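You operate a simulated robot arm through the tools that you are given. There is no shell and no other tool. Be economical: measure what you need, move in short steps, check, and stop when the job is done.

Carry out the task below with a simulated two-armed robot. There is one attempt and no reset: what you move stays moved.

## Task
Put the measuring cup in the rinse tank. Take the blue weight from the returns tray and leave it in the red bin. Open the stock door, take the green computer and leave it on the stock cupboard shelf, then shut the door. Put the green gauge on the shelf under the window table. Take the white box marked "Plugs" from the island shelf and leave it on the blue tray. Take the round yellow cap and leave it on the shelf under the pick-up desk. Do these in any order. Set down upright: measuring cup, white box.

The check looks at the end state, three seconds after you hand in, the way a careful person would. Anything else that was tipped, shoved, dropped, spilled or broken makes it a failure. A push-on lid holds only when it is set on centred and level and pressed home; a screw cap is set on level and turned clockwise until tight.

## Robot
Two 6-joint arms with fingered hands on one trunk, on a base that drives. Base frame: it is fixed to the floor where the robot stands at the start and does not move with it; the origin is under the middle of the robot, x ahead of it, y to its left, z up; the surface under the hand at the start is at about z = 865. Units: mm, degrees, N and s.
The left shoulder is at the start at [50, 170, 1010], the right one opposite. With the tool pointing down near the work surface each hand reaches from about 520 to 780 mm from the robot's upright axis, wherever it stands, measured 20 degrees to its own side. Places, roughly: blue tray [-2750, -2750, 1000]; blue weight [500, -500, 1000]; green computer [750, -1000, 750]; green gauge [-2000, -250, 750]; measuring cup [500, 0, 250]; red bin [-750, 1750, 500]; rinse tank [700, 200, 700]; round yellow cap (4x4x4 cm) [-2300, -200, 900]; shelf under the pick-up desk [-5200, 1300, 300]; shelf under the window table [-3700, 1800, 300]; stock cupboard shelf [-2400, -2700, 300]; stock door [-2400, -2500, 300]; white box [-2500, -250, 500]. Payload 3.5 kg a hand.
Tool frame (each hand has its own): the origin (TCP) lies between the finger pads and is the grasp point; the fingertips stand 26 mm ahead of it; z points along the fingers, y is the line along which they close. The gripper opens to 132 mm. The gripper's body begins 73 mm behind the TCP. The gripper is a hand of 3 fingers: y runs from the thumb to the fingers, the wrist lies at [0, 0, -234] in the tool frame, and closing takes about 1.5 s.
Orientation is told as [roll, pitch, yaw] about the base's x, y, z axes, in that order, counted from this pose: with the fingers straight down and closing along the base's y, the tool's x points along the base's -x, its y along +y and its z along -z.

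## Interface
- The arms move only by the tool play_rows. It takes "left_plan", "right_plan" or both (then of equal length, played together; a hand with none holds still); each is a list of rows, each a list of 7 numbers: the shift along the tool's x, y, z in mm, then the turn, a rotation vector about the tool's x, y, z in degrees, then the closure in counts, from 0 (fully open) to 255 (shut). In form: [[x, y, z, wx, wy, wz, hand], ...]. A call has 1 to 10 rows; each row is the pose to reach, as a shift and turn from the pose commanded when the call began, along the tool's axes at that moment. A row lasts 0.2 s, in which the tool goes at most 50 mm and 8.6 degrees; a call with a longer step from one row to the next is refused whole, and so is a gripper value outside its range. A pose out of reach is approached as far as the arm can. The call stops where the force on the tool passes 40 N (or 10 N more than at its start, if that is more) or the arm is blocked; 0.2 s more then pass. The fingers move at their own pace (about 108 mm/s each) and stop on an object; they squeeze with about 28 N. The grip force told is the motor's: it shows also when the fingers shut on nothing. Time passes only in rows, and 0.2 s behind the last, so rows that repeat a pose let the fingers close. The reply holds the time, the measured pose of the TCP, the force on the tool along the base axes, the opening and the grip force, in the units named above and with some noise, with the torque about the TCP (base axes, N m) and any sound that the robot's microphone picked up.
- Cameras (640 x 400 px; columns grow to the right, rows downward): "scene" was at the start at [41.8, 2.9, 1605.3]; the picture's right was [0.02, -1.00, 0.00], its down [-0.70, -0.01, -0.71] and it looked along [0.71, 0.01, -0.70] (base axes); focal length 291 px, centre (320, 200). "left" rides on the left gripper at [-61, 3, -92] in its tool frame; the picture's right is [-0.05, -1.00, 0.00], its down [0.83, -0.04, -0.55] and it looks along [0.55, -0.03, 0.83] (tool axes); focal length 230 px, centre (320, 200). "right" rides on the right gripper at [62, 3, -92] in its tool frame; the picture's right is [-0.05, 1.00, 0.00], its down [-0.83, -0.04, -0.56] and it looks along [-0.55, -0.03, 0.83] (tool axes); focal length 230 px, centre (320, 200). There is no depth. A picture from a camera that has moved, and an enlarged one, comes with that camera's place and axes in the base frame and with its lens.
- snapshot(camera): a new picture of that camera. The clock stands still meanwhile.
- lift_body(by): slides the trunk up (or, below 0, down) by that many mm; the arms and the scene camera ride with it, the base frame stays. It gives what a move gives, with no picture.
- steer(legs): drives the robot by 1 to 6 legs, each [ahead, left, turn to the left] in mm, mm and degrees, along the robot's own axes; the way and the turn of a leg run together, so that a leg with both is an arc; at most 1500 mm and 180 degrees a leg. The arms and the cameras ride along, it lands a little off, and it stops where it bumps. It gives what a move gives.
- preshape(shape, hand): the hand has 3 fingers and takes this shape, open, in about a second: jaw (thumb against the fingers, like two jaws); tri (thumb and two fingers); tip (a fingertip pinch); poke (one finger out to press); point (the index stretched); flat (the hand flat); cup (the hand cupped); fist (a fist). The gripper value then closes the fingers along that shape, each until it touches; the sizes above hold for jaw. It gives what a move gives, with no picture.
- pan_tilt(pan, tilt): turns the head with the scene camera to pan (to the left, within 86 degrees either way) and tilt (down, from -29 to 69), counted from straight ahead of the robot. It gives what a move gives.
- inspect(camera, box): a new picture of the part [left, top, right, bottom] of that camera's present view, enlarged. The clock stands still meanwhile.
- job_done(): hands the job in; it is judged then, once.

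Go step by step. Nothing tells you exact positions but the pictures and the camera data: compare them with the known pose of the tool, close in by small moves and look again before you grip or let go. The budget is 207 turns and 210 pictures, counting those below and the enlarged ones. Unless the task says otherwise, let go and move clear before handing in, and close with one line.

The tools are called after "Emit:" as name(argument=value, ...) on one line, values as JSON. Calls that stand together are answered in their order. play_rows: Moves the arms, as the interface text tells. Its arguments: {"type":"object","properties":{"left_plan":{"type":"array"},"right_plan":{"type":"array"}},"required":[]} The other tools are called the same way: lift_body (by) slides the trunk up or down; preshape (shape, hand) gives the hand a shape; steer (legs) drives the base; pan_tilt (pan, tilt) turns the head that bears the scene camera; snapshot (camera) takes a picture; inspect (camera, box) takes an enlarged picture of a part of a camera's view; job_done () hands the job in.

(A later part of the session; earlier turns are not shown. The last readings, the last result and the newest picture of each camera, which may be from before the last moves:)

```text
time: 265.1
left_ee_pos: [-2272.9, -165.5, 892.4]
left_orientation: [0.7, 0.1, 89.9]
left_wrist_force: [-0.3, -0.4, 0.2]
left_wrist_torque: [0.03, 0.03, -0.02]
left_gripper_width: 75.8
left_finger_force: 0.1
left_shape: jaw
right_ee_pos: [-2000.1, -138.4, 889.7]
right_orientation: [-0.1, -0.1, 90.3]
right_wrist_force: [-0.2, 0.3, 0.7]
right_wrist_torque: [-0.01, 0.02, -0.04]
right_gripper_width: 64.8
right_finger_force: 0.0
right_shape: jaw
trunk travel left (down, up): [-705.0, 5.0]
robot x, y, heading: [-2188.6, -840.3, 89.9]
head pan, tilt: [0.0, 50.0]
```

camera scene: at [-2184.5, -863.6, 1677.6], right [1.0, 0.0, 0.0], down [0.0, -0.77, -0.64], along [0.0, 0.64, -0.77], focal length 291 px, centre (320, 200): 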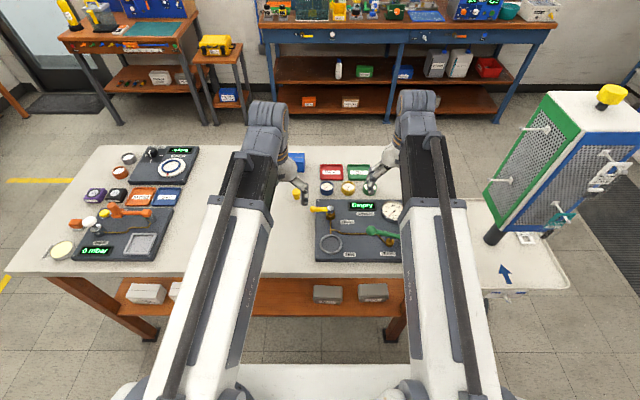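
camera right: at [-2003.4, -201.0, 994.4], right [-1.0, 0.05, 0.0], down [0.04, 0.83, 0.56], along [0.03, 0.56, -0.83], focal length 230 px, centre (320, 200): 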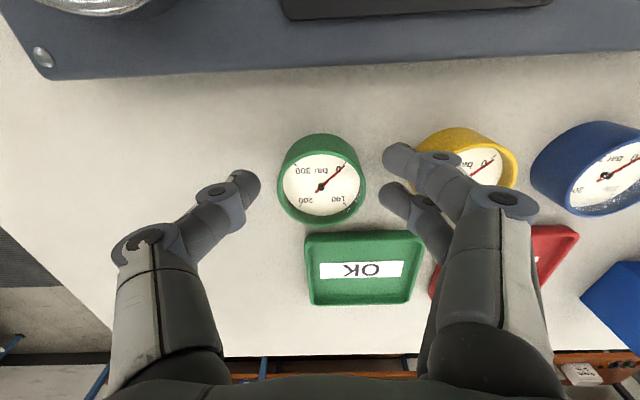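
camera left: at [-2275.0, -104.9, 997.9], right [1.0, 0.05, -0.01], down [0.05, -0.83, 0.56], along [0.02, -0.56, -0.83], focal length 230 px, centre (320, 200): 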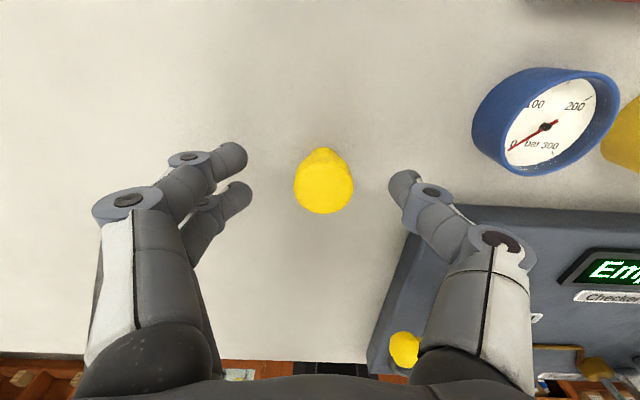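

No contact yet; I'll close both hands on the cap and the gauge.

Emit:
play_rows(left_plan=[[0, 0, 3, 0, 0, 0, 150], [0, 0, 5, 0, 0, 0, 190], [0, 0, 5, 0, 0, 0, 225], [0, 0, 5, 0, 0, 0, 225], [0, 0, 5, 0, 0, 0, 225], [0, 0, 5, 0, 0, 0, 225]], right_plan=[[0, 0, 3, 0, 0, 0, 140], [0, 0, 5, 0, 0, 0, 170], [0, 0, 5, 0, 0, 0, 200], [0, 0, 5, 0, 0, 0, 200], [0, 0, 5, 0, 0, 0, 200], [0, 0, 5, 0, 0, 0, 200]])

Emit:
snapshot(camera="left")

Emit:
snapshot(camera="right")

```text
time: 266.5
left_ee_pos: [-2275.0, -165.3, 888.1]
left_orientation: [0.6, 0.2, 89.9]
left_wrist_force: [0.7, -0.3, 0.7]
left_wrist_torque: [-0.01, 0.02, 0.0]
left_gripper_width: 16.3
left_finger_force: 0.0
left_shape: jaw
right_ee_pos: [-2000.6, -138.7, 886.1]
right_orientation: [-0.1, -0.1, 90.3]
right_wrist_force: [-3.7, 2.7, 11.7]
right_wrist_torque: [0.1, 0.39, 0.0]
right_gripper_width: 41.2
right_finger_force: 28.1
right_shape: jaw
trunk travel left (down, up): [-705.0, 5.0]
robot x, y, heading: [-2184.9, -844.3, 89.9]
head pan, tilt: [0.0, 50.0]
```

```text
81 pictures are left
camera left: at [-2276.6, -103.8, 980.2], right [1.0, 0.05, -0.01], down [0.05, -0.83, 0.56], along [0.02, -0.56, -0.83], focal length 230 px, centre (320, 200)
```

left: 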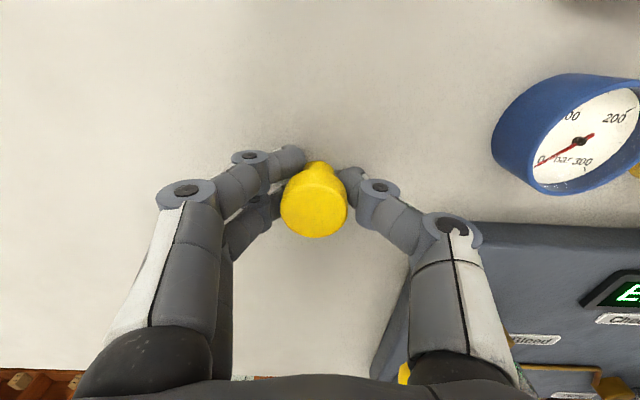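

```text
80 pictures are left
camera right: at [-2003.3, -199.6, 978.2], right [-1.0, 0.05, 0.0], down [0.04, 0.83, 0.56], along [0.03, 0.56, -0.83], focal length 230 px, centre (320, 200)
```

right: 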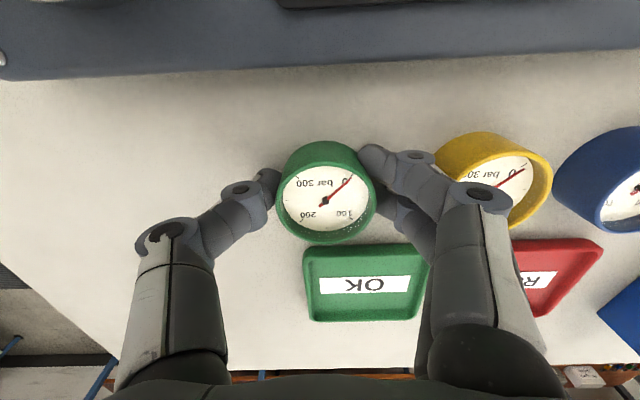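

The gauge is held. The cap's narrow base needs the left fingers closed further.

Emit:
play_rows(left_plan=[[0, 0, 0, 0, 0, 0, 250], [0, 0, 0, 0, 0, 0, 250], [0, 0, 0, 0, 0, 0, 250]])

Emit:
snapshot(camera="left")

```text
time: 267.3
left_ee_pos: [-2275.3, -166.5, 888.3]
left_orientation: [0.5, 0.1, 89.9]
left_wrist_force: [0.3, 0.0, 0.7]
left_wrist_torque: [0.0, 0.0, 0.01]
left_gripper_width: 9.8
left_finger_force: 27.6
left_shape: jaw
right_ee_pos: [-2000.2, -138.5, 886.2]
right_orientation: [-0.1, -0.1, 90.2]
right_wrist_force: [-4.5, 3.9, 15.3]
right_wrist_torque: [0.12, 0.53, -0.04]
right_gripper_width: 41.2
right_finger_force: 27.5
right_shape: jaw
trunk travel left (down, up): [-705.0, 5.0]
robot x, y, heading: [-2185.6, -841.1, 90.2]
head pan, tilt: [0.0, 50.0]
```

```text
79 pictures are left
camera left: at [-2276.6, -103.9, 980.2], right [1.0, 0.05, -0.01], down [0.05, -0.83, 0.56], along [0.02, -0.56, -0.83], focal length 230 px, centre (320, 200)
```

left: 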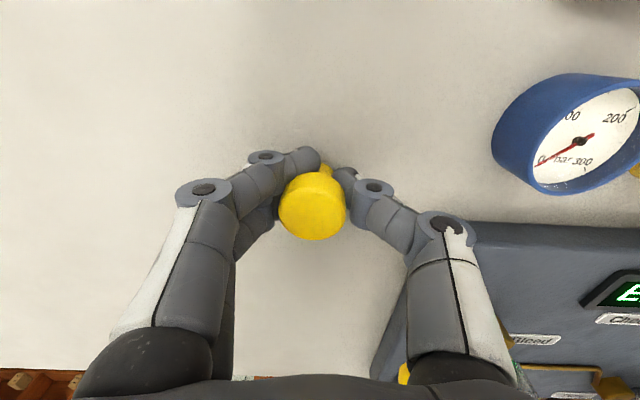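

Both are gripped. I'll lift them together and check.

Emit:
play_rows(left_plan=[[0, 0, -20, 0, 0, 0, 250], [0, 0, -60, 0, 0, 0, 250], [0, 0, -100, 0, 0, 0, 250], [0, 0, -140, 0, 0, 0, 250], [0, 0, -180, 0, 0, 0, 250], [0, 0, -220, 0, 0, 0, 250], [0, 0, -220, 0, 0, 0, 250]], right_plan=[[0, 0, -20, 0, 0, 0, 200], [0, 0, -60, 0, 0, 0, 200], [0, 0, -100, 0, 0, 0, 200], [0, 0, -140, 0, 0, 0, 200], [0, 0, -180, 0, 0, 0, 200], [0, 0, -220, 0, 0, 0, 200], [0, 0, -220, 0, 0, 0, 200]])

Emit:
snapshot(camera="left")

Emit:
snapshot(camera="right")

```text
time: 268.9
left_ee_pos: [-2269.6, -163.2, 1108.2]
left_orientation: [0.5, 0.2, 90.0]
left_wrist_force: [-0.3, 0.0, -0.6]
left_wrist_torque: [0.02, -0.04, 0.02]
left_gripper_width: 10.0
left_finger_force: 28.2
left_shape: jaw
right_ee_pos: [-2001.5, -138.4, 1106.5]
right_orientation: [-0.1, 0.0, 90.3]
right_wrist_force: [0.1, 0.6, -1.3]
right_wrist_torque: [-0.04, 0.01, 0.02]
right_gripper_width: 40.8
right_finger_force: 27.8
right_shape: jaw
trunk travel left (down, up): [-705.0, 5.0]
robot x, y, heading: [-2186.3, -840.7, 90.0]
head pan, tilt: [0.0, 50.0]
```

```text
78 pictures are left
camera left: at [-2271.8, -100.8, 1200.2], right [1.0, 0.05, -0.01], down [0.05, -0.83, 0.56], along [0.02, -0.56, -0.83], focal length 230 px, centre (320, 200)
```

left: 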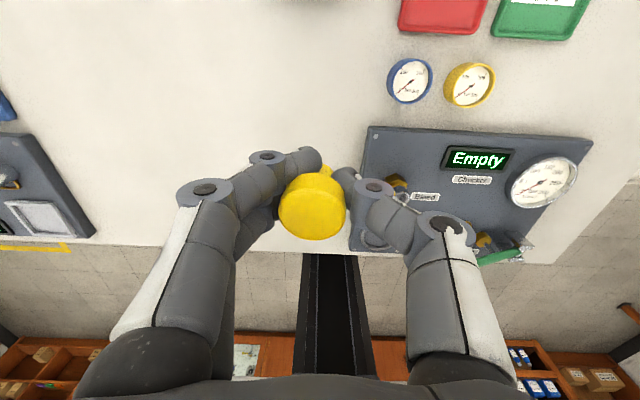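

```text
77 pictures are left
camera right: at [-2004.1, -199.1, 1197.8], right [-1.0, 0.05, 0.0], down [0.04, 0.83, 0.56], along [0.03, 0.55, -0.83], focal length 230 px, centre (320, 200)
```

right: 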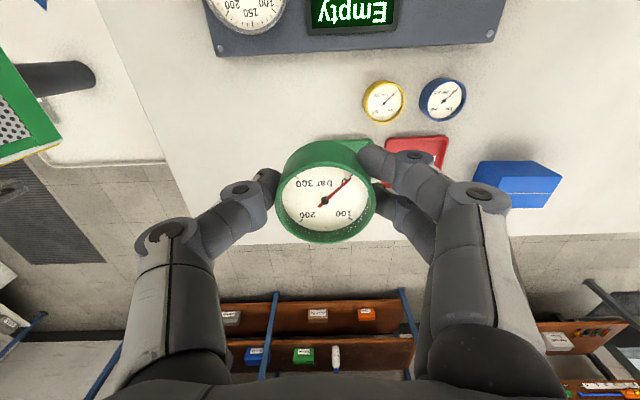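

Both are held. I'll back away from the island and drive round its left end toward the window table.

Emit:
steer(legs=[[-360, 0, 0], [0, 1500, 0], [0, 150, 0], [600, 0, 0]])

Emit:
pan_tilt(pan=0, tilt=25)

Emit:
snapshot(camera="scene")

Emit:
pan_tilt(pan=50, tilt=25)

Emit:
snapshot(camera="scene")

```text
time: 282.2
left_ee_pos: [-3903.5, 65.5, 1108.2]
left_orientation: [0.6, 0.3, 89.5]
left_wrist_force: [0.4, 0.6, -0.8]
left_wrist_torque: [0.0, 0.03, 0.02]
left_gripper_width: 10.0
left_finger_force: 28.1
left_shape: jaw
right_ee_pos: [-3633.3, 89.4, 1105.2]
right_orientation: [-0.2, 0.0, 90.0]
right_wrist_force: [-0.2, -0.5, -1.7]
right_wrist_torque: [-0.01, -0.01, -0.01]
right_gripper_width: 40.7
right_finger_force: 28.5
right_shape: jaw
trunk travel left (down, up): [-705.0, 5.0]
robot x, y, heading: [-3825.4, -617.8, 89.8]
head pan, tilt: [0.0, 50.0]
```

```text
time: 283.1
left_ee_pos: [-3901.6, 63.9, 1107.5]
left_orientation: [0.6, 0.2, 89.5]
left_wrist_force: [0.2, 1.1, 0.2]
left_wrist_torque: [0.02, 0.01, 0.02]
left_gripper_width: 10.0
left_finger_force: 28.1
left_shape: jaw
right_ee_pos: [-3633.3, 87.7, 1104.4]
right_orientation: [-0.1, 0.0, 90.0]
right_wrist_force: [-0.5, -0.8, -0.4]
right_wrist_torque: [0.03, 0.0, 0.02]
right_gripper_width: 40.8
right_finger_force: 27.7
right_shape: jaw
trunk travel left (down, up): [-705.0, 5.0]
robot x, y, heading: [-3819.4, -617.5, 89.8]
head pan, tilt: [0.0, 25.0]
```

```text
76 pictures are left
camera scene: at [-3820.5, -562.7, 1714.9], right [1.0, 0.0, 0.0], down [0.0, -0.42, -0.91], along [0.0, 0.91, -0.42], focal length 291 px, centre (320, 200)
```

scene: 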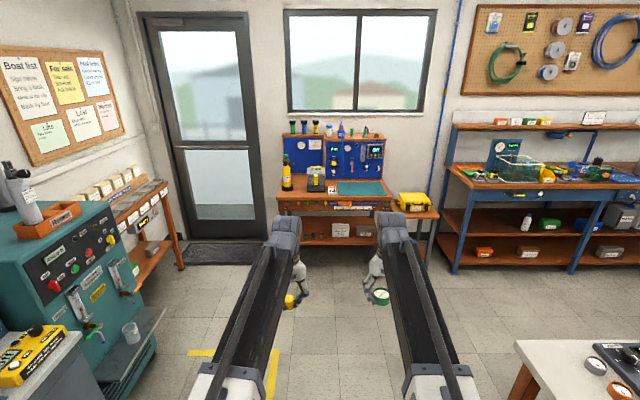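

```text
time: 284.3
left_ee_pos: [-3902.7, 64.0, 1107.4]
left_orientation: [0.6, 0.2, 89.6]
left_wrist_force: [-0.8, 0.1, 0.0]
left_wrist_torque: [-0.01, 0.0, 0.04]
left_gripper_width: 10.2
left_finger_force: 27.6
left_shape: jaw
right_ee_pos: [-3633.8, 87.5, 1105.7]
right_orientation: [-0.1, 0.0, 90.0]
right_wrist_force: [-0.3, -0.7, -1.9]
right_wrist_torque: [-0.03, 0.03, 0.01]
right_gripper_width: 40.9
right_finger_force: 28.0
right_shape: jaw
trunk travel left (down, up): [-705.0, 5.0]
robot x, y, heading: [-3821.1, -618.5, 89.8]
head pan, tilt: [50.0, 25.0]
```

```text
75 pictures are left
camera scene: at [-3891.1, -595.2, 1715.0], right [0.65, 0.76, 0.0], down [0.32, -0.27, -0.91], along [-0.69, 0.59, -0.42], focal length 291 px, centre (320, 200)
```

scene: 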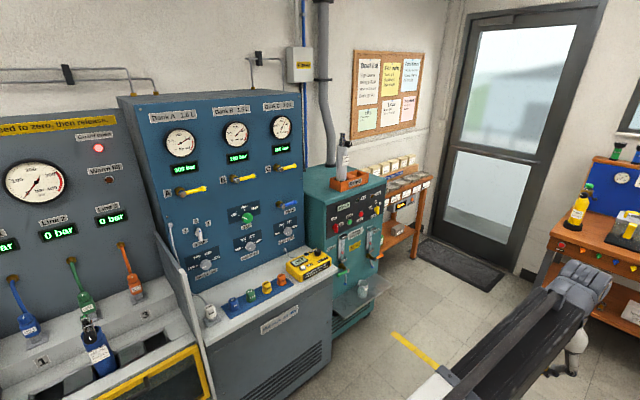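

The window table is ahead with a low shelf, and the pick-up desk is on the left wall near the door. I'll drive closer to the window table and lower the trunk to measure its shelf.

Emit:
pan_tilt(pan=0, tilt=35)

Emit:
steer(legs=[[650, 0, 0]])

Emit:
snapshot(camera="scene")

Emit:
lift_body(by=-400)

Emit:
snapshot(camera="scene")

```text
time: 285.4
left_ee_pos: [-3903.7, 64.4, 1107.3]
left_orientation: [0.6, 0.3, 89.5]
left_wrist_force: [-0.3, -0.3, 0.2]
left_wrist_torque: [0.03, -0.02, 0.0]
left_gripper_width: 10.0
left_finger_force: 28.6
left_shape: jaw
right_ee_pos: [-3634.0, 88.6, 1106.0]
right_orientation: [-0.2, -0.1, 90.0]
right_wrist_force: [-0.6, 0.7, -1.9]
right_wrist_torque: [0.0, -0.02, 0.02]
right_gripper_width: 40.9
right_finger_force: 28.0
right_shape: jaw
trunk travel left (down, up): [-705.0, 5.0]
robot x, y, heading: [-3821.3, -616.9, 89.9]
head pan, tilt: [0.0, 35.0]
```

```text
time: 289.0
left_ee_pos: [-3893.2, 710.4, 1107.0]
left_orientation: [0.7, 0.3, 89.2]
left_wrist_force: [0.1, 0.0, -0.4]
left_wrist_torque: [0.0, 0.01, 0.0]
left_gripper_width: 9.9
left_finger_force: 28.3
left_shape: jaw
right_ee_pos: [-3624.9, 732.6, 1106.4]
right_orientation: [-0.2, 0.0, 89.6]
right_wrist_force: [-0.9, -0.1, -1.3]
right_wrist_torque: [-0.01, 0.02, 0.01]
right_gripper_width: 40.8
right_finger_force: 28.7
right_shape: jaw
trunk travel left (down, up): [-705.0, 5.0]
robot x, y, heading: [-3812.5, 29.5, 89.4]
head pan, tilt: [0.0, 35.0]
```

```text
74 pictures are left
camera scene: at [-3815.1, 79.4, 1699.2], right [1.0, -0.01, 0.0], down [-0.01, -0.57, -0.82], along [0.01, 0.82, -0.57], focal length 291 px, centre (320, 200)
```

scene: 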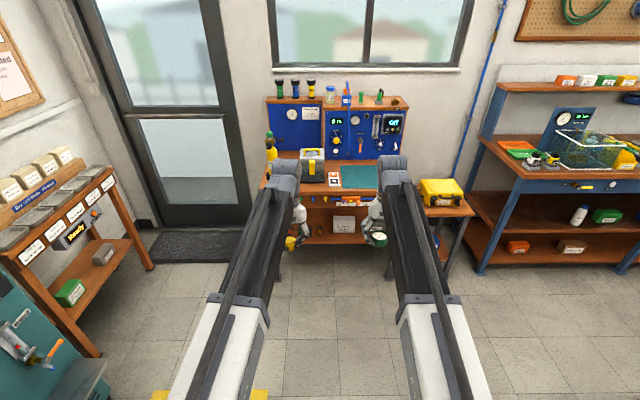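

```text
time: 292.9
left_ee_pos: [-3891.6, 710.9, 707.0]
left_orientation: [0.6, 0.2, 89.2]
left_wrist_force: [-0.3, 0.9, -1.4]
left_wrist_torque: [0.02, -0.02, 0.0]
left_gripper_width: 10.1
left_finger_force: 27.4
left_shape: jaw
right_ee_pos: [-3624.0, 732.3, 705.9]
right_orientation: [-0.1, 0.0, 89.5]
right_wrist_force: [-0.3, 0.5, -0.5]
right_wrist_torque: [0.02, -0.02, 0.0]
right_gripper_width: 41.0
right_finger_force: 28.1
right_shape: jaw
trunk travel left (down, up): [-305.0, 405.0]
robot x, y, heading: [-3817.0, 27.5, 89.4]
head pan, tilt: [0.0, 35.0]
```

```text
73 pictures are left
camera scene: at [-3815.1, 78.6, 1299.3], right [1.0, -0.01, 0.0], down [-0.01, -0.57, -0.82], along [0.01, 0.82, -0.57], focal length 291 px, centre (320, 200)
```

scene: 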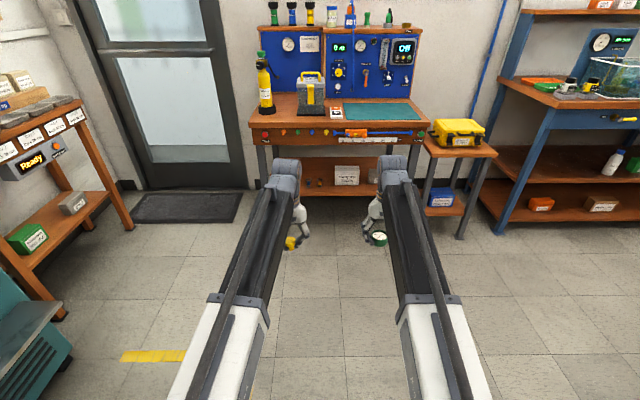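

The shelf's front edge is at z≈304, y≈1564, and the table underside is at z≈656. I'll lower the trunk, tuck the left arm, tilt the right hand 30° forward, and move in toward the free left part of the shelf.

Emit:
lift_body(by=-250)

Emit:
play_rows(left_plan=[[32, 0, 0, 0, 0, 0, 250], [64, 0, 0, 0, 0, 0, 250], [96, 0, 0, 0, 0, 0, 250], [128, 0, 0, 0, 0, 0, 250], [155, 0, 0, 0, 0, 0, 250]], right_plan=[[0, 0, 0, 0, -6, 0, 200], [0, 0, 0, 0, -12, 0, 200], [0, 0, 0, 0, -18, 0, 200], [0, 0, 0, 0, -24, 0, 200], [0, 0, 0, 0, -30, 0, 200]])

Emit:
steer(legs=[[0, 220, 0.6], [640, 0, 0]])

Emit:
snapshot(camera="right")

Emit:
snapshot(camera="scene")

```text
time: 295.4
left_ee_pos: [-3893.1, 710.4, 458.5]
left_orientation: [0.7, 0.2, 89.2]
left_wrist_force: [-0.3, 0.3, 0.2]
left_wrist_torque: [0.0, 0.0, -0.04]
left_gripper_width: 9.8
left_finger_force: 28.7
left_shape: jaw
right_ee_pos: [-3622.7, 732.1, 455.7]
right_orientation: [-0.1, 0.0, 89.5]
right_wrist_force: [0.1, 0.3, -1.3]
right_wrist_torque: [-0.03, 0.01, 0.02]
right_gripper_width: 40.9
right_finger_force: 27.4
right_shape: jaw
trunk travel left (down, up): [-55.0, 655.0]
robot x, y, heading: [-3817.6, 27.0, 89.3]
head pan, tilt: [0.0, 35.0]
```

```text
time: 296.6
left_ee_pos: [-3894.1, 553.1, 457.0]
left_orientation: [0.7, 0.1, 89.2]
left_wrist_force: [0.5, -0.6, -0.4]
left_wrist_torque: [0.03, 0.0, -0.02]
left_gripper_width: 9.6
left_finger_force: 27.9
left_shape: jaw
right_ee_pos: [-3622.7, 734.2, 457.3]
right_orientation: [-0.1, -30.1, 89.7]
right_wrist_force: [-0.2, -0.1, -1.9]
right_wrist_torque: [-0.02, -0.02, -0.01]
right_gripper_width: 40.7
right_finger_force: 27.8
right_shape: jaw
trunk travel left (down, up): [-55.0, 655.0]
robot x, y, heading: [-3816.9, 30.0, 89.2]
head pan, tilt: [0.0, 35.0]
```

```text
time: 301.5
left_ee_pos: [-4116.4, 1194.9, 455.7]
left_orientation: [0.6, 0.1, 89.8]
left_wrist_force: [0.5, -0.1, -0.8]
left_wrist_torque: [0.05, 0.0, -0.03]
left_gripper_width: 9.9
left_finger_force: 28.3
left_shape: jaw
right_ee_pos: [-3847.3, 1376.4, 456.2]
right_orientation: [-0.2, -30.0, 90.2]
right_wrist_force: [0.5, 0.7, -0.3]
right_wrist_torque: [-0.01, -0.01, 0.02]
right_gripper_width: 40.8
right_finger_force: 27.9
right_shape: jaw
trunk travel left (down, up): [-55.0, 655.0]
robot x, y, heading: [-4030.6, 672.8, 89.8]
head pan, tilt: [0.0, 35.0]
```

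```text
72 pictures are left
camera right: at [-3850.3, 1276.9, 504.4], right [-1.0, 0.04, 0.02], down [0.04, 0.44, 0.9], along [0.03, 0.9, -0.44], focal length 230 px, centre (320, 200)
```

right: 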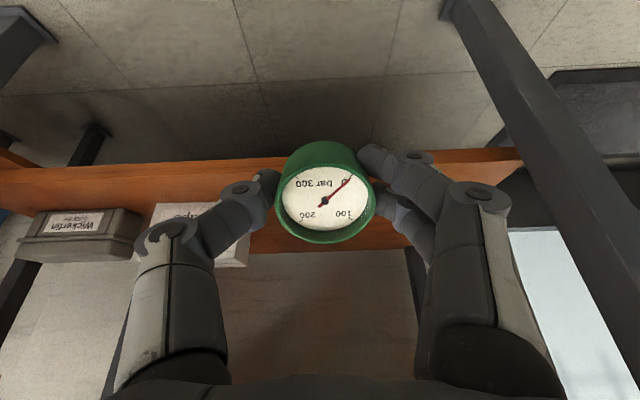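

```text
71 pictures are left
camera scene: at [-4032.1, 720.6, 1049.3], right [1.0, 0.0, 0.0], down [0.0, -0.57, -0.82], along [0.0, 0.82, -0.57], focal length 291 px, centre (320, 200)
```

scene: 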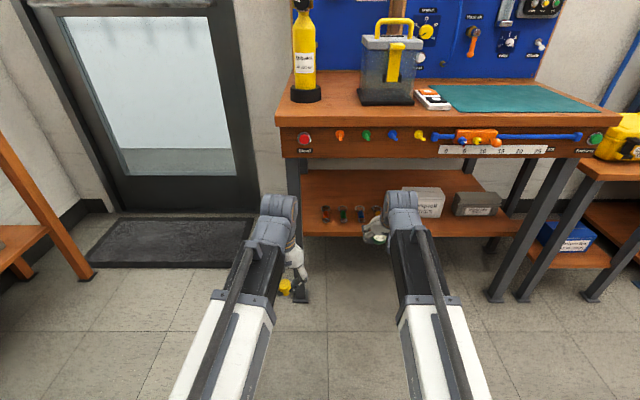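

Emit:
inspect(camera="scene", box=[280, 150, 540, 310])

```text
2.46 times, centred on (410, 230) of scene
camera zoom: at [-4032.1, 720.6, 1049.3], right [1.0, 0.0, 0.0], down [0.0, -0.57, -0.82], along [0.0, 0.82, -0.57], focal length 716 px, centre (98, 126)
```

zoom: 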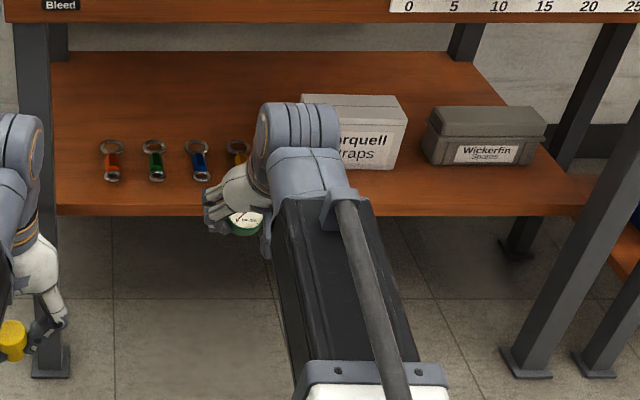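

There are four small clips on the left part of the shelf. The strip in front of the white box (x -3700…-3540, y 1570…1669) is free, so I'll put the gauge there. I'll shift right and move closer.

Emit:
steer(legs=[[0, -262, 0.2], [150, 0, 0]])

Emit:
snapshot(camera="right")

Emit:
inspect(camera="scene", box=[230, 160, 490, 320])

```text
time: 304.4
left_ee_pos: [-3852.2, 1344.4, 458.3]
left_orientation: [0.7, 0.1, 90.0]
left_wrist_force: [-0.2, 0.1, -1.5]
left_wrist_torque: [-0.03, 0.0, -0.01]
left_gripper_width: 9.7
left_finger_force: 27.6
left_shape: jaw
right_ee_pos: [-3583.5, 1525.6, 456.4]
right_orientation: [-0.1, -30.0, 90.1]
right_wrist_force: [-0.3, -0.7, -0.6]
right_wrist_torque: [0.0, 0.03, -0.01]
right_gripper_width: 40.6
right_finger_force: 28.0
right_shape: jaw
trunk travel left (down, up): [-55.0, 655.0]
robot x, y, heading: [-3766.3, 821.2, 90.1]
head pan, tilt: [0.0, 35.0]
```

```text
69 pictures are left
camera right: at [-3585.4, 1426.7, 504.4], right [-1.0, 0.04, 0.02], down [0.04, 0.44, 0.9], along [0.03, 0.9, -0.44], focal length 230 px, centre (320, 200)
```

right: 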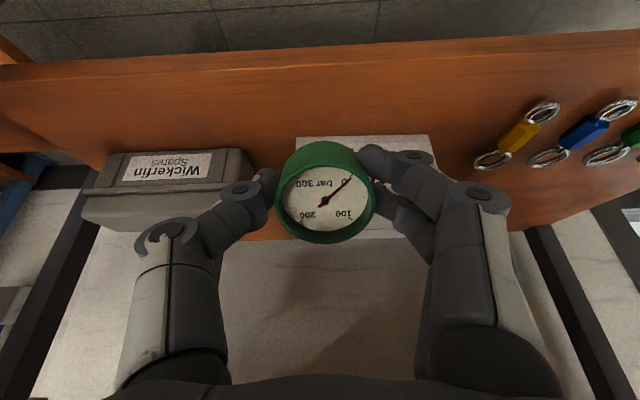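

```text
2.46 times, centred on (360, 240) of scene
camera zoom: at [-3766.8, 870.3, 1049.3], right [1.0, 0.0, 0.0], down [0.0, -0.57, -0.82], along [0.0, 0.82, -0.57], focal length 716 px, centre (222, 102)
```

zoom: 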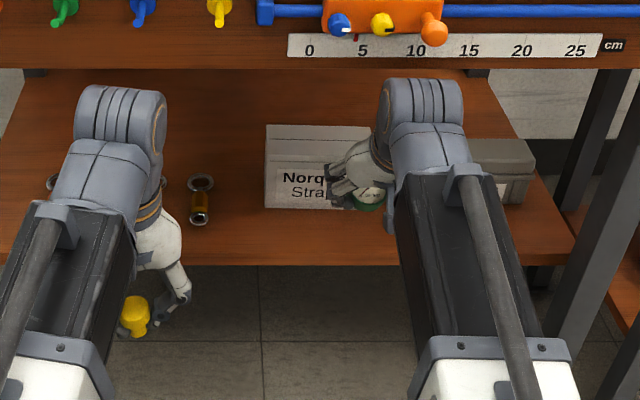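

The strip in front of the white box runs y 1555–1654. I'll drive 70 mm forward and lower the gauge.

Emit:
steer(legs=[[70, 0, 0]])

Emit:
play_rows(right_plan=[[15, 0, 26, 0, 0, 0, 200], [30, 0, 52, 0, 0, 0, 200], [45, 0, 78, 0, 0, 0, 200], [45, 0, 78, 0, 0, 0, 200]])

Emit:
snapshot(camera="right")

```text
time: 305.2
left_ee_pos: [-3851.2, 1369.5, 458.0]
left_orientation: [0.6, 0.3, 89.8]
left_wrist_force: [-0.1, 0.6, -0.6]
left_wrist_torque: [0.0, 0.01, -0.01]
left_gripper_width: 9.8
left_finger_force: 27.9
left_shape: jaw
right_ee_pos: [-3583.2, 1544.7, 452.0]
right_orientation: [-0.1, -29.9, 90.2]
right_wrist_force: [0.3, 0.8, -0.8]
right_wrist_torque: [-0.01, -0.03, 0.01]
right_gripper_width: 40.9
right_finger_force: 27.9
right_shape: jaw
trunk travel left (down, up): [-55.0, 655.0]
robot x, y, heading: [-3765.3, 847.8, 89.6]
head pan, tilt: [0.0, 35.0]
stopped in leg 1: the robot was blocked; the commanded pose is now the measured one
```

```text
time: 306.2
left_ee_pos: [-3850.9, 1369.1, 457.2]
left_orientation: [0.7, 0.3, 89.7]
left_wrist_force: [0.1, -0.2, 0.4]
left_wrist_torque: [0.02, 0.0, 0.0]
left_gripper_width: 9.9
left_finger_force: 28.2
left_shape: jaw
right_ee_pos: [-3583.8, 1545.6, 362.2]
right_orientation: [-0.1, -29.9, 90.3]
right_wrist_force: [0.5, -0.4, -1.4]
right_wrist_torque: [0.01, -0.01, 0.01]
right_gripper_width: 40.5
right_finger_force: 28.2
right_shape: jaw
trunk travel left (down, up): [-55.0, 655.0]
robot x, y, heading: [-3766.0, 846.5, 89.8]
head pan, tilt: [0.0, 35.0]
```

```text
67 pictures are left
camera right: at [-3586.7, 1446.2, 412.2], right [-1.0, 0.04, 0.03], down [0.04, 0.44, 0.9], along [0.03, 0.9, -0.44], focal length 230 px, centre (320, 200)
```

right: 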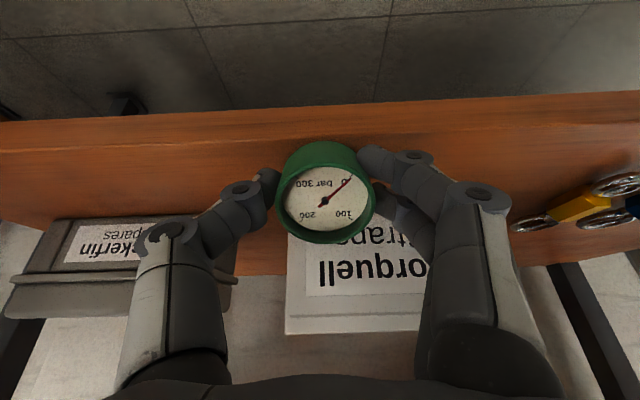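

The forward drive was stopped because the wrist touched the table's front, so I'll check that area. With the wrist now lower, I'll reach the rest with the arm.

Emit:
inspect(camera="scene", box=[220, 60, 560, 280])

Emit:
play_rows(right_plan=[[-15, 0, 9, 0, 0, 0, 200], [-30, 0, 17, 0, 0, 0, 200], [-45, 0, 26, 0, 0, 0, 200], [-45, 0, 26, 0, 0, 0, 200]])

Emit:
snapshot(camera="right")

```text
1.82 times, centred on (390, 170) of scene
camera zoom: at [-3766.8, 896.2, 1049.3], right [1.0, 0.0, 0.0], down [0.0, -0.57, -0.82], along [0.0, 0.82, -0.57], focal length 529 px, centre (193, 254)
```

zoom: 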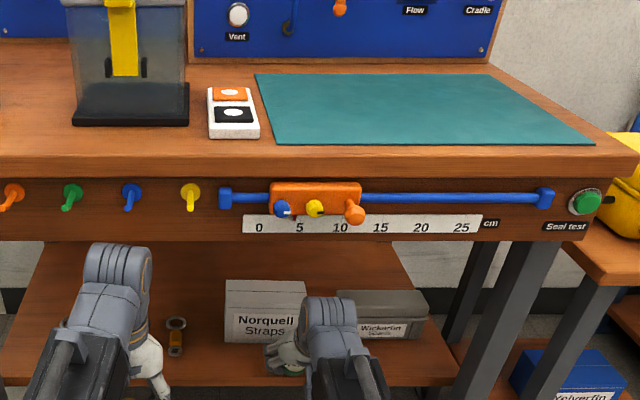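

```text
time: 307.2
left_ee_pos: [-3849.4, 1370.5, 457.3]
left_orientation: [0.5, 0.2, 89.8]
left_wrist_force: [0.0, 0.0, -0.9]
left_wrist_torque: [0.01, 0.02, 0.0]
left_gripper_width: 10.0
left_finger_force: 28.6
left_shape: jaw
right_ee_pos: [-3584.1, 1595.6, 363.4]
right_orientation: [-0.2, -29.9, 90.2]
right_wrist_force: [0.1, 0.6, -1.5]
right_wrist_torque: [-0.01, -0.02, -0.02]
right_gripper_width: 40.5
right_finger_force: 27.9
right_shape: jaw
trunk travel left (down, up): [-55.0, 655.0]
robot x, y, heading: [-3769.9, 849.8, 89.9]
head pan, tilt: [0.0, 35.0]
```

```text
65 pictures are left
camera right: at [-3586.8, 1497.2, 412.1], right [-1.0, 0.04, 0.03], down [0.04, 0.44, 0.9], along [0.03, 0.9, -0.44], focal length 230 px, centre (320, 200)
```

right: 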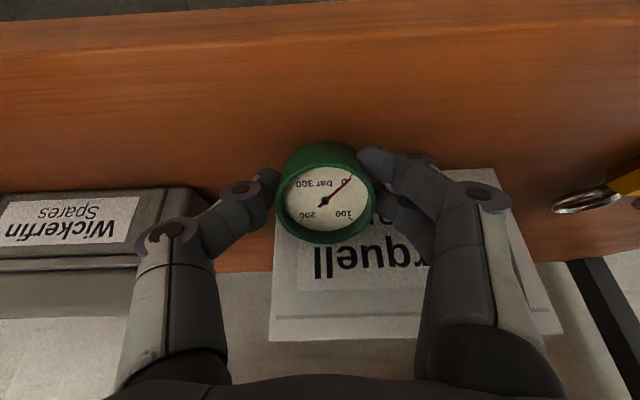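

The slider on the apron is unmoved. I'll lower the gauge to the shelf.

Emit:
play_rows(right_plan=[[5, 0, 9, 0, 0, 0, 200], [9, 0, 15, 0, 0, 0, 200], [11, 0, 19, 0, 0, 0, 200], [13, 0, 23, 0, 0, 0, 200], [15, 0, 26, 0, 0, 0, 200], [17, 0, 30, 0, 0, 0, 200]])

Emit:
snapshot(camera="right")

```text
time: 307.9
left_ee_pos: [-3850.9, 1368.7, 457.6]
left_orientation: [0.5, 0.3, 89.7]
left_wrist_force: [-0.6, -0.2, 0.0]
left_wrist_torque: [0.01, -0.02, 0.03]
left_gripper_width: 9.7
left_finger_force: 28.3
left_shape: jaw
right_ee_pos: [-3584.5, 1600.9, 354.2]
right_orientation: [0.3, -31.1, 90.1]
right_wrist_force: [0.0, -6.3, 21.4]
right_wrist_torque: [-0.21, 0.38, 0.1]
right_gripper_width: 41.7
right_finger_force: 28.2
right_shape: jaw
trunk travel left (down, up): [-55.0, 655.0]
robot x, y, heading: [-3766.2, 845.1, 90.0]
head pan, tilt: [0.0, 35.0]
stopped in row 3 (right hand): the force on the tool passed its limit at 44 N (the readings are from after the stop); the commanded pose is now the measured one
```

```text
64 pictures are left
camera right: at [-3587.5, 1499.7, 400.3], right [-1.0, 0.04, 0.03], down [0.04, 0.42, 0.9], along [0.03, 0.9, -0.43], focal length 230 px, centre (320, 200)
```

right: 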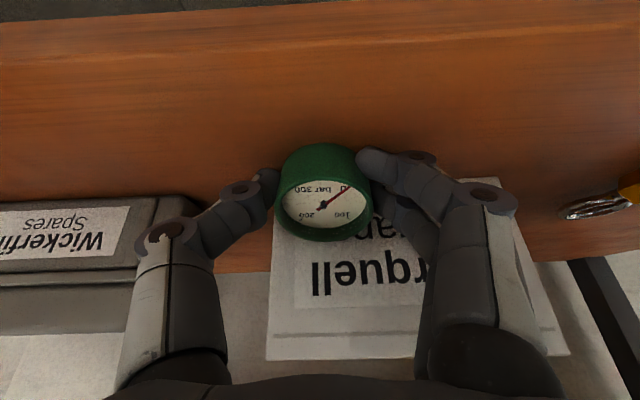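

The gauge touches the shelf and has turned nearly flat. I'll open and lift off.

Emit:
play_rows(right_plan=[[-1, 0, -2, 0, 0, 0, 170], [-1, 0, -2, 0, 0, 0, 130], [-1, 0, -2, 0, 0, 0, 110], [-1, 0, -2, 0, 0, 0, 110], [-1, 0, -20, 0, 0, 0, 110], [5, 0, -50, 0, 0, 0, 110], [30, 0, -60, 0, 0, 0, 110], [60, 0, -60, 0, 0, 0, 110]])

Emit:
snapshot(camera="right")

```text
time: 309.7
left_ee_pos: [-3851.0, 1370.1, 457.6]
left_orientation: [0.7, 0.2, 89.8]
left_wrist_force: [-0.7, -0.6, -0.2]
left_wrist_torque: [0.01, 0.03, -0.02]
left_gripper_width: 9.9
left_finger_force: 27.6
left_shape: jaw
right_ee_pos: [-3583.0, 1516.1, 370.1]
right_orientation: [0.1, -30.7, 90.2]
right_wrist_force: [0.0, 0.1, -0.2]
right_wrist_torque: [0.02, 0.02, 0.01]
right_gripper_width: 74.4
right_finger_force: 0.0
right_shape: jaw
trunk travel left (down, up): [-55.0, 655.0]
robot x, y, heading: [-3766.8, 846.0, 90.1]
head pan, tilt: [0.0, 35.0]
```

```text
63 pictures are left
camera right: at [-3585.1, 1416.8, 416.3], right [-1.0, 0.04, 0.03], down [0.04, 0.43, 0.9], along [0.03, 0.9, -0.43], focal length 230 px, centre (320, 200)
```

right: 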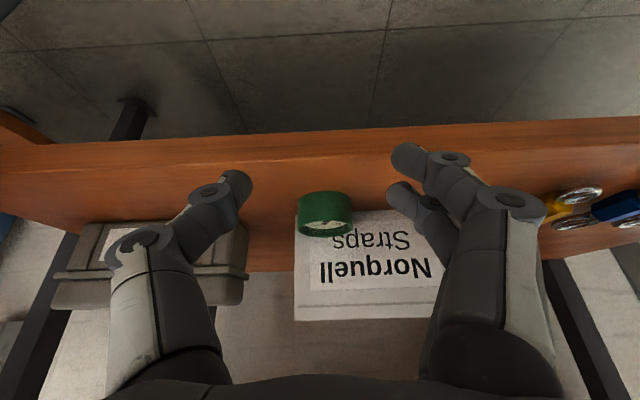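

The gauge lies flat on the window-table shelf. Now the cap: I'll back off, turn to face the pick-up desk on the left wall, and look at its shelf.

Emit:
steer(legs=[[-600, 0, 0], [0, 0, 90], [400, 0, 0], [0, -800, 0]])

Emit:
pan_tilt(pan=0, tilt=40)

Emit:
snapshot(camera="scene")

Emit:
lift_body(by=300)

Emit:
snapshot(camera="scene")

```text
time: 318.6
left_ee_pos: [-4570.7, 115.5, 457.8]
left_orientation: [0.5, 0.3, -177.2]
left_wrist_force: [0.2, -0.1, -0.3]
left_wrist_torque: [0.01, -0.02, -0.03]
left_gripper_width: 9.8
left_finger_force: 28.3
left_shape: jaw
right_ee_pos: [-4724.4, 377.4, 363.9]
right_orientation: [-0.4, -29.2, -176.2]
right_wrist_force: [9.8, -0.2, 2.5]
right_wrist_torque: [-0.11, 0.32, 0.58]
right_gripper_width: 76.1
right_finger_force: 0.1
right_shape: jaw
trunk travel left (down, up): [-55.0, 655.0]
robot x, y, heading: [-4052.6, 225.7, -177.3]
head pan, tilt: [0.0, 35.0]
stopped in leg 3: the force on the tool passed its limit at 117 N (the readings are from after the stop); the commanded pose is now the measured one
```

```text
time: 319.3
left_ee_pos: [-4571.4, 116.4, 456.3]
left_orientation: [0.5, 0.2, -177.3]
left_wrist_force: [-1.2, -0.7, -0.5]
left_wrist_torque: [-0.01, 0.0, -0.02]
left_gripper_width: 9.7
left_finger_force: 28.1
left_shape: jaw
right_ee_pos: [-4725.3, 377.9, 364.9]
right_orientation: [-0.4, -29.1, -176.2]
right_wrist_force: [12.7, -1.2, 0.8]
right_wrist_torque: [-0.02, 0.45, 0.74]
right_gripper_width: 76.1
right_finger_force: 0.1
right_shape: jaw
trunk travel left (down, up): [-55.0, 655.0]
robot x, y, heading: [-4055.6, 228.9, -177.1]
head pan, tilt: [0.0, 40.0]
```

```text
62 pictures are left
camera scene: at [-4098.5, 225.7, 1041.7], right [-0.05, 1.0, 0.0], down [0.64, 0.03, -0.77], along [-0.77, -0.04, -0.64], focal length 291 px, centre (320, 200)
```

scene: 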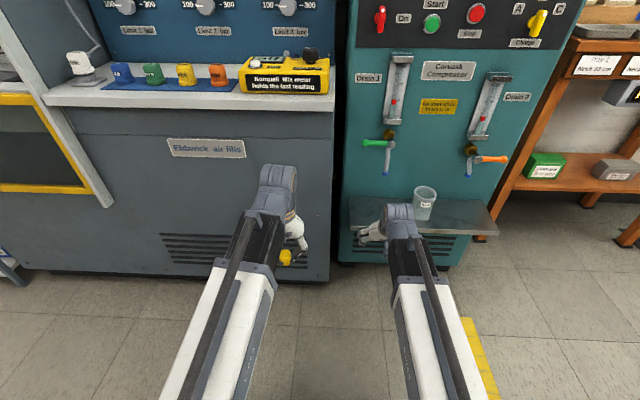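

```text
time: 319.9
left_ee_pos: [-4571.8, 116.2, 471.2]
left_orientation: [0.6, 0.2, -177.2]
left_wrist_force: [-0.1, 0.3, 0.0]
left_wrist_torque: [0.03, 0.01, 0.03]
left_gripper_width: 9.6
left_finger_force: 28.0
left_shape: jaw
right_ee_pos: [-4721.6, 377.2, 370.4]
right_orientation: [-0.6, -28.1, -175.7]
right_wrist_force: [6.7, -0.7, -7.3]
right_wrist_torque: [0.42, 0.2, 0.35]
right_gripper_width: 74.4
right_finger_force: 0.0
right_shape: jaw
trunk travel left (down, up): [-68.0, 642.0]
robot x, y, heading: [-4049.9, 225.2, -177.2]
head pan, tilt: [0.0, 40.0]
stopped: the force on the tool passed its limit at 46 N (the readings are from after the stop); the commanded pose is now the measured one
```

```text
61 pictures are left
camera scene: at [-4099.2, 225.7, 1054.7], right [-0.05, 1.0, 0.0], down [0.64, 0.03, -0.77], along [-0.76, -0.04, -0.64], focal length 291 px, centre (320, 200)
```

scene: 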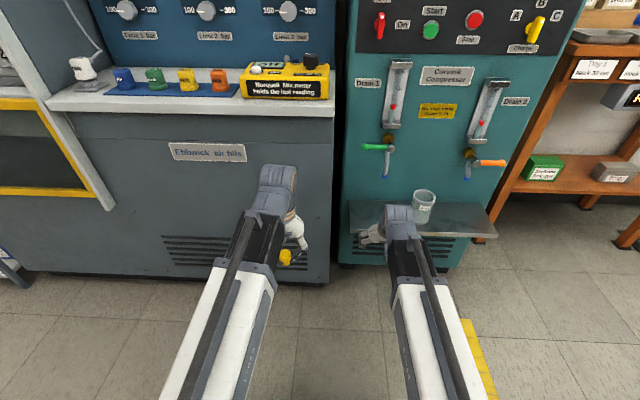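

The right hand has run under the compressor's little tray, which holds a glass cup that is still standing. I'll lower a touch and back straight out.

Emit:
lift_body(by=-15)

Emit:
steer(legs=[[-300, 0, 0]])

Emit:
inspect(camera="scene", box=[240, 60, 640, 300])

```text
time: 320.5
left_ee_pos: [-4571.6, 115.0, 456.3]
left_orientation: [0.5, 0.3, -177.3]
left_wrist_force: [0.6, -0.1, -0.1]
left_wrist_torque: [0.04, -0.04, 0.01]
left_gripper_width: 9.6
left_finger_force: 28.0
left_shape: jaw
right_ee_pos: [-4721.6, 377.4, 357.8]
right_orientation: [-0.3, -28.4, -175.9]
right_wrist_force: [0.2, -0.6, -0.1]
right_wrist_torque: [0.02, 0.02, 0.01]
right_gripper_width: 74.8
right_finger_force: 0.1
right_shape: jaw
trunk travel left (down, up): [-53.0, 657.0]
robot x, y, heading: [-4055.0, 224.0, -177.1]
head pan, tilt: [0.0, 40.0]
```

```text
time: 322.5
left_ee_pos: [-4272.6, 125.3, 453.7]
left_orientation: [0.5, 0.3, -176.6]
left_wrist_force: [0.2, 0.2, -0.1]
left_wrist_torque: [0.01, -0.01, -0.03]
left_gripper_width: 9.8
left_finger_force: 27.9
left_shape: jaw
right_ee_pos: [-4425.2, 384.3, 356.9]
right_orientation: [-0.5, -28.2, -175.2]
right_wrist_force: [-1.0, -0.1, -0.6]
right_wrist_torque: [0.0, 0.02, -0.02]
right_gripper_width: 74.7
right_finger_force: 0.1
right_shape: jaw
trunk travel left (down, up): [-53.0, 657.0]
robot x, y, heading: [-3752.2, 241.1, -176.5]
head pan, tilt: [0.0, 40.0]
```

```text
1.60 times, centred on (440, 180) of scene
camera zoom: at [-3799.7, 241.6, 1039.5], right [-0.06, 1.0, 0.0], down [0.64, 0.04, -0.77], along [-0.76, -0.05, -0.64], focal length 466 px, centre (128, 232)
```

zoom: 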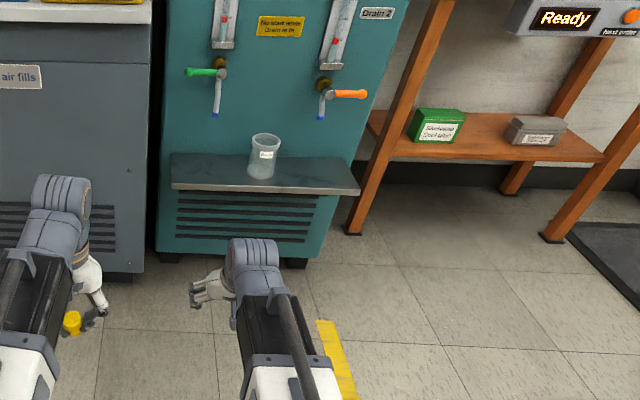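

The glass is still upright in its place. The desk shelf has a free gap between the green and grey boxes, at y≈1217–1378. I'll tuck the right arm, extend the left, and come round in stages.

Emit:
play_rows(left_plan=[[-28, -8, -4, 0, 0, 0, 250], [-55, -16, -8, 0, 0, 0, 250], [-83, -25, -12, 0, 0, 0, 250], [-110, -33, -16, 0, 0, 0, 250], [-138, -42, -20, 0, 0, 0, 250], [-165, -50, -24, 0, 0, 0, 250]], right_plan=[[12, 0, -35, 0, 4.7, 0, 110], [24, 0, -69, 0, 9.4, 0, 110], [35, 0, -104, 0, 14, 0, 110], [47, 0, -138, 0, 18.7, 0, 110], [59, 0, -172, 0, 23.4, 0, 110], [71, 0, -207, 0, 28, 0, 110]])

Emit:
steer(legs=[[0, -780, -3.5], [450, 0, 0]])

Emit:
snapshot(camera="scene")

```text
time: 323.9
left_ee_pos: [-4439.4, 165.2, 477.3]
left_orientation: [0.5, 0.3, -176.6]
left_wrist_force: [0.9, 0.3, -0.6]
left_wrist_torque: [0.01, -0.03, -0.02]
left_gripper_width: 9.8
left_finger_force: 28.4
left_shape: jaw
right_ee_pos: [-4263.9, 397.2, 506.4]
right_orientation: [-0.5, -0.3, -175.4]
right_wrist_force: [0.6, 0.3, -0.3]
right_wrist_torque: [0.01, 0.03, -0.01]
right_gripper_width: 74.6
right_finger_force: 0.0
right_shape: jaw
trunk travel left (down, up): [-53.0, 657.0]
robot x, y, heading: [-3757.7, 243.4, -176.1]
head pan, tilt: [0.0, 40.0]
```

```text
time: 330.4
left_ee_pos: [-4921.5, 977.2, 477.5]
left_orientation: [0.5, 0.3, 179.9]
left_wrist_force: [0.2, -0.3, 0.6]
left_wrist_torque: [0.0, 0.01, -0.02]
left_gripper_width: 10.0
left_finger_force: 28.1
left_shape: jaw
right_ee_pos: [-4731.0, 1196.5, 506.2]
right_orientation: [-0.5, -0.3, -178.9]
right_wrist_force: [0.2, 0.0, -0.1]
right_wrist_torque: [0.01, 0.02, -0.03]
right_gripper_width: 75.1
right_finger_force: 0.1
right_shape: jaw
trunk travel left (down, up): [-53.0, 657.0]
robot x, y, heading: [-4231.1, 1016.0, 179.9]
head pan, tilt: [0.0, 40.0]
```

```text
59 pictures are left
camera scene: at [-4277.8, 1013.2, 1039.5], right [0.0, 1.0, 0.0], down [0.64, 0.0, -0.77], along [-0.77, 0.0, -0.64], focal length 291 px, centre (320, 200)
```

scene: 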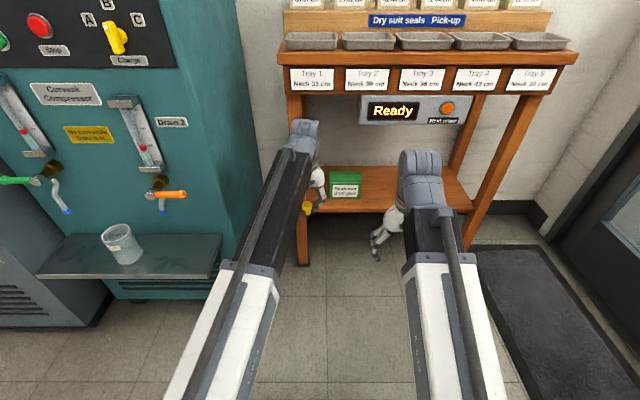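

The "Ready" unit hangs under the desk at y≈1149–1436, so I'll place the cap on the shelf strip in front of the green box, near y≈1105. I'll shift right, then forward partway.

Emit:
steer(legs=[[0, -125, 0], [130, 0, 0]])

Emit:
inspect(camera="scene", box=[240, 60, 480, 260])

Emit:
snapshot(camera="left")

```text
time: 332.6
left_ee_pos: [-5017.0, 1101.0, 476.6]
left_orientation: [0.6, 0.3, 179.8]
left_wrist_force: [1.2, -0.3, -0.7]
left_wrist_torque: [0.02, 0.0, -0.01]
left_gripper_width: 9.6
left_finger_force: 28.0
left_shape: jaw
right_ee_pos: [-4839.8, 1320.7, 506.8]
right_orientation: [-0.5, -0.4, -178.7]
right_wrist_force: [0.8, 0.3, 0.1]
right_wrist_torque: [0.0, 0.0, 0.02]
right_gripper_width: 74.9
right_finger_force: 0.1
right_shape: jaw
trunk travel left (down, up): [-53.0, 657.0]
robot x, y, heading: [-4340.8, 1141.2, -180.0]
head pan, tilt: [0.0, 40.0]
stopped in leg 2: the robot was blocked; the commanded pose is now the measured one
```

```text
2.00 times, centred on (360, 160) of scene
camera zoom: at [-4385.1, 1139.0, 1039.7], right [0.0, 1.0, 0.0], down [0.64, 0.0, -0.77], along [-0.77, 0.0, -0.64], focal length 582 px, centre (240, 280)
```

zoom: 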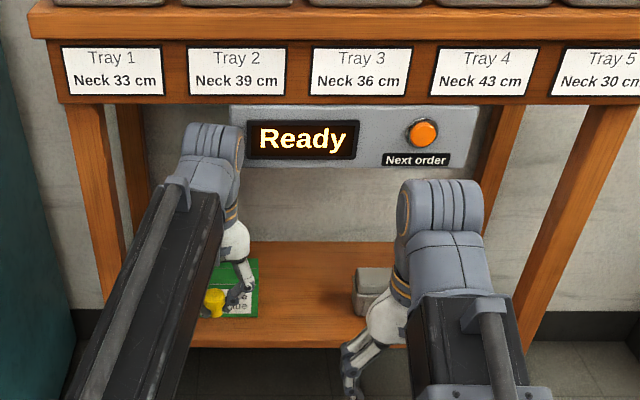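

```text
57 pictures are left
camera left: at [-5078.8, 1099.3, 568.7], right [-0.05, 1.0, -0.01], down [0.83, 0.04, 0.56], along [0.56, 0.02, -0.83], focal length 230 px, centre (320, 200)
```

left: 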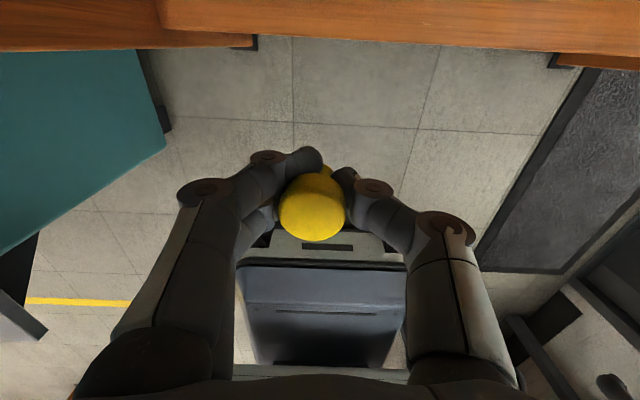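

The left wrist touched the desk's front, so the hand must go in lower. I'll back off 40 mm, lower the left hand, and try again.

Emit:
steer(legs=[[-40, 0, 0]])

Emit:
play_rows(left_plan=[[0, 0, 40, 0, 0, 0, 250], [0, 0, 80, 0, 0, 0, 250], [0, 0, 118, 0, 0, 0, 250], [0, 0, 118, 0, 0, 0, 250]])

Emit:
steer(legs=[[90, 0, 0]])

Emit:
snapshot(camera="left")

Emit:
inspect(camera="scene", box=[240, 60, 480, 260])

```text
time: 333.4
left_ee_pos: [-4979.1, 1101.7, 474.3]
left_orientation: [0.6, 0.7, 179.8]
left_wrist_force: [0.3, -0.2, -0.3]
left_wrist_torque: [-0.01, -0.05, -0.03]
left_gripper_width: 9.7
left_finger_force: 27.9
left_shape: jaw
right_ee_pos: [-4801.4, 1321.6, 505.4]
right_orientation: [-0.5, -0.3, -178.7]
right_wrist_force: [0.4, -0.1, -0.1]
right_wrist_torque: [-0.03, 0.0, -0.01]
right_gripper_width: 74.9
right_finger_force: 0.1
right_shape: jaw
trunk travel left (down, up): [-53.0, 657.0]
robot x, y, heading: [-4302.3, 1137.1, -180.0]
head pan, tilt: [0.0, 40.0]
```

```text
time: 334.4
left_ee_pos: [-4976.4, 1098.6, 355.8]
left_orientation: [0.6, 0.5, 179.9]
left_wrist_force: [0.3, 0.7, -0.1]
left_wrist_torque: [-0.01, 0.03, 0.01]
left_gripper_width: 9.7
left_finger_force: 27.9
left_shape: jaw
right_ee_pos: [-4801.2, 1321.4, 506.1]
right_orientation: [-0.5, -0.3, -178.7]
right_wrist_force: [0.5, -0.2, 0.3]
right_wrist_torque: [-0.01, -0.01, 0.01]
right_gripper_width: 74.9
right_finger_force: 0.1
right_shape: jaw
trunk travel left (down, up): [-53.0, 657.0]
robot x, y, heading: [-4304.3, 1136.1, -180.0]
head pan, tilt: [0.0, 40.0]
```

```text
time: 335.5
left_ee_pos: [-5068.0, 1098.4, 357.0]
left_orientation: [0.5, 0.6, 179.6]
left_wrist_force: [0.1, 0.8, -0.8]
left_wrist_torque: [-0.02, 0.0, -0.03]
left_gripper_width: 9.1
left_finger_force: 28.1
left_shape: jaw
right_ee_pos: [-4894.0, 1320.4, 506.2]
right_orientation: [-0.5, -0.3, -178.9]
right_wrist_force: [-0.5, 1.0, 0.3]
right_wrist_torque: [0.01, 0.0, 0.03]
right_gripper_width: 74.6
right_finger_force: 0.1
right_shape: jaw
trunk travel left (down, up): [-53.0, 657.0]
robot x, y, heading: [-4392.8, 1138.7, -179.9]
head pan, tilt: [0.0, 40.0]
```

```text
56 pictures are left
camera left: at [-5131.0, 1096.7, 447.9], right [-0.05, 1.0, -0.01], down [0.83, 0.04, 0.56], along [0.56, 0.02, -0.83], focal length 230 px, centre (320, 200)
```

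left: 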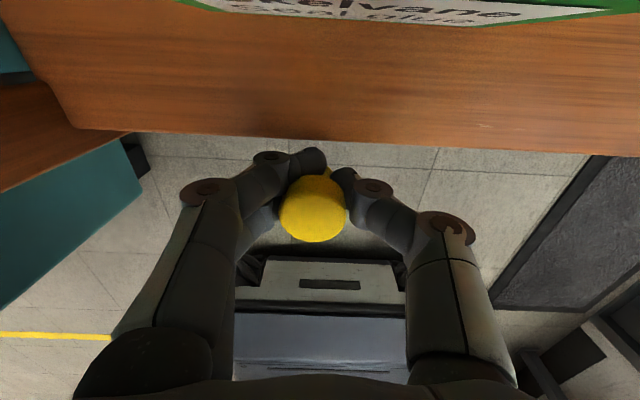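

```text
2.00 times, centred on (360, 160) of scene
camera zoom: at [-4439.3, 1139.2, 1039.5], right [0.0, 1.0, 0.0], down [0.64, 0.0, -0.77], along [-0.77, 0.0, -0.64], focal length 582 px, centre (240, 280)
```

zoom: 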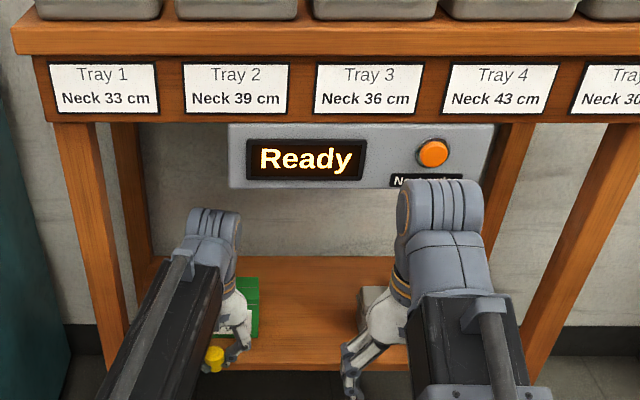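

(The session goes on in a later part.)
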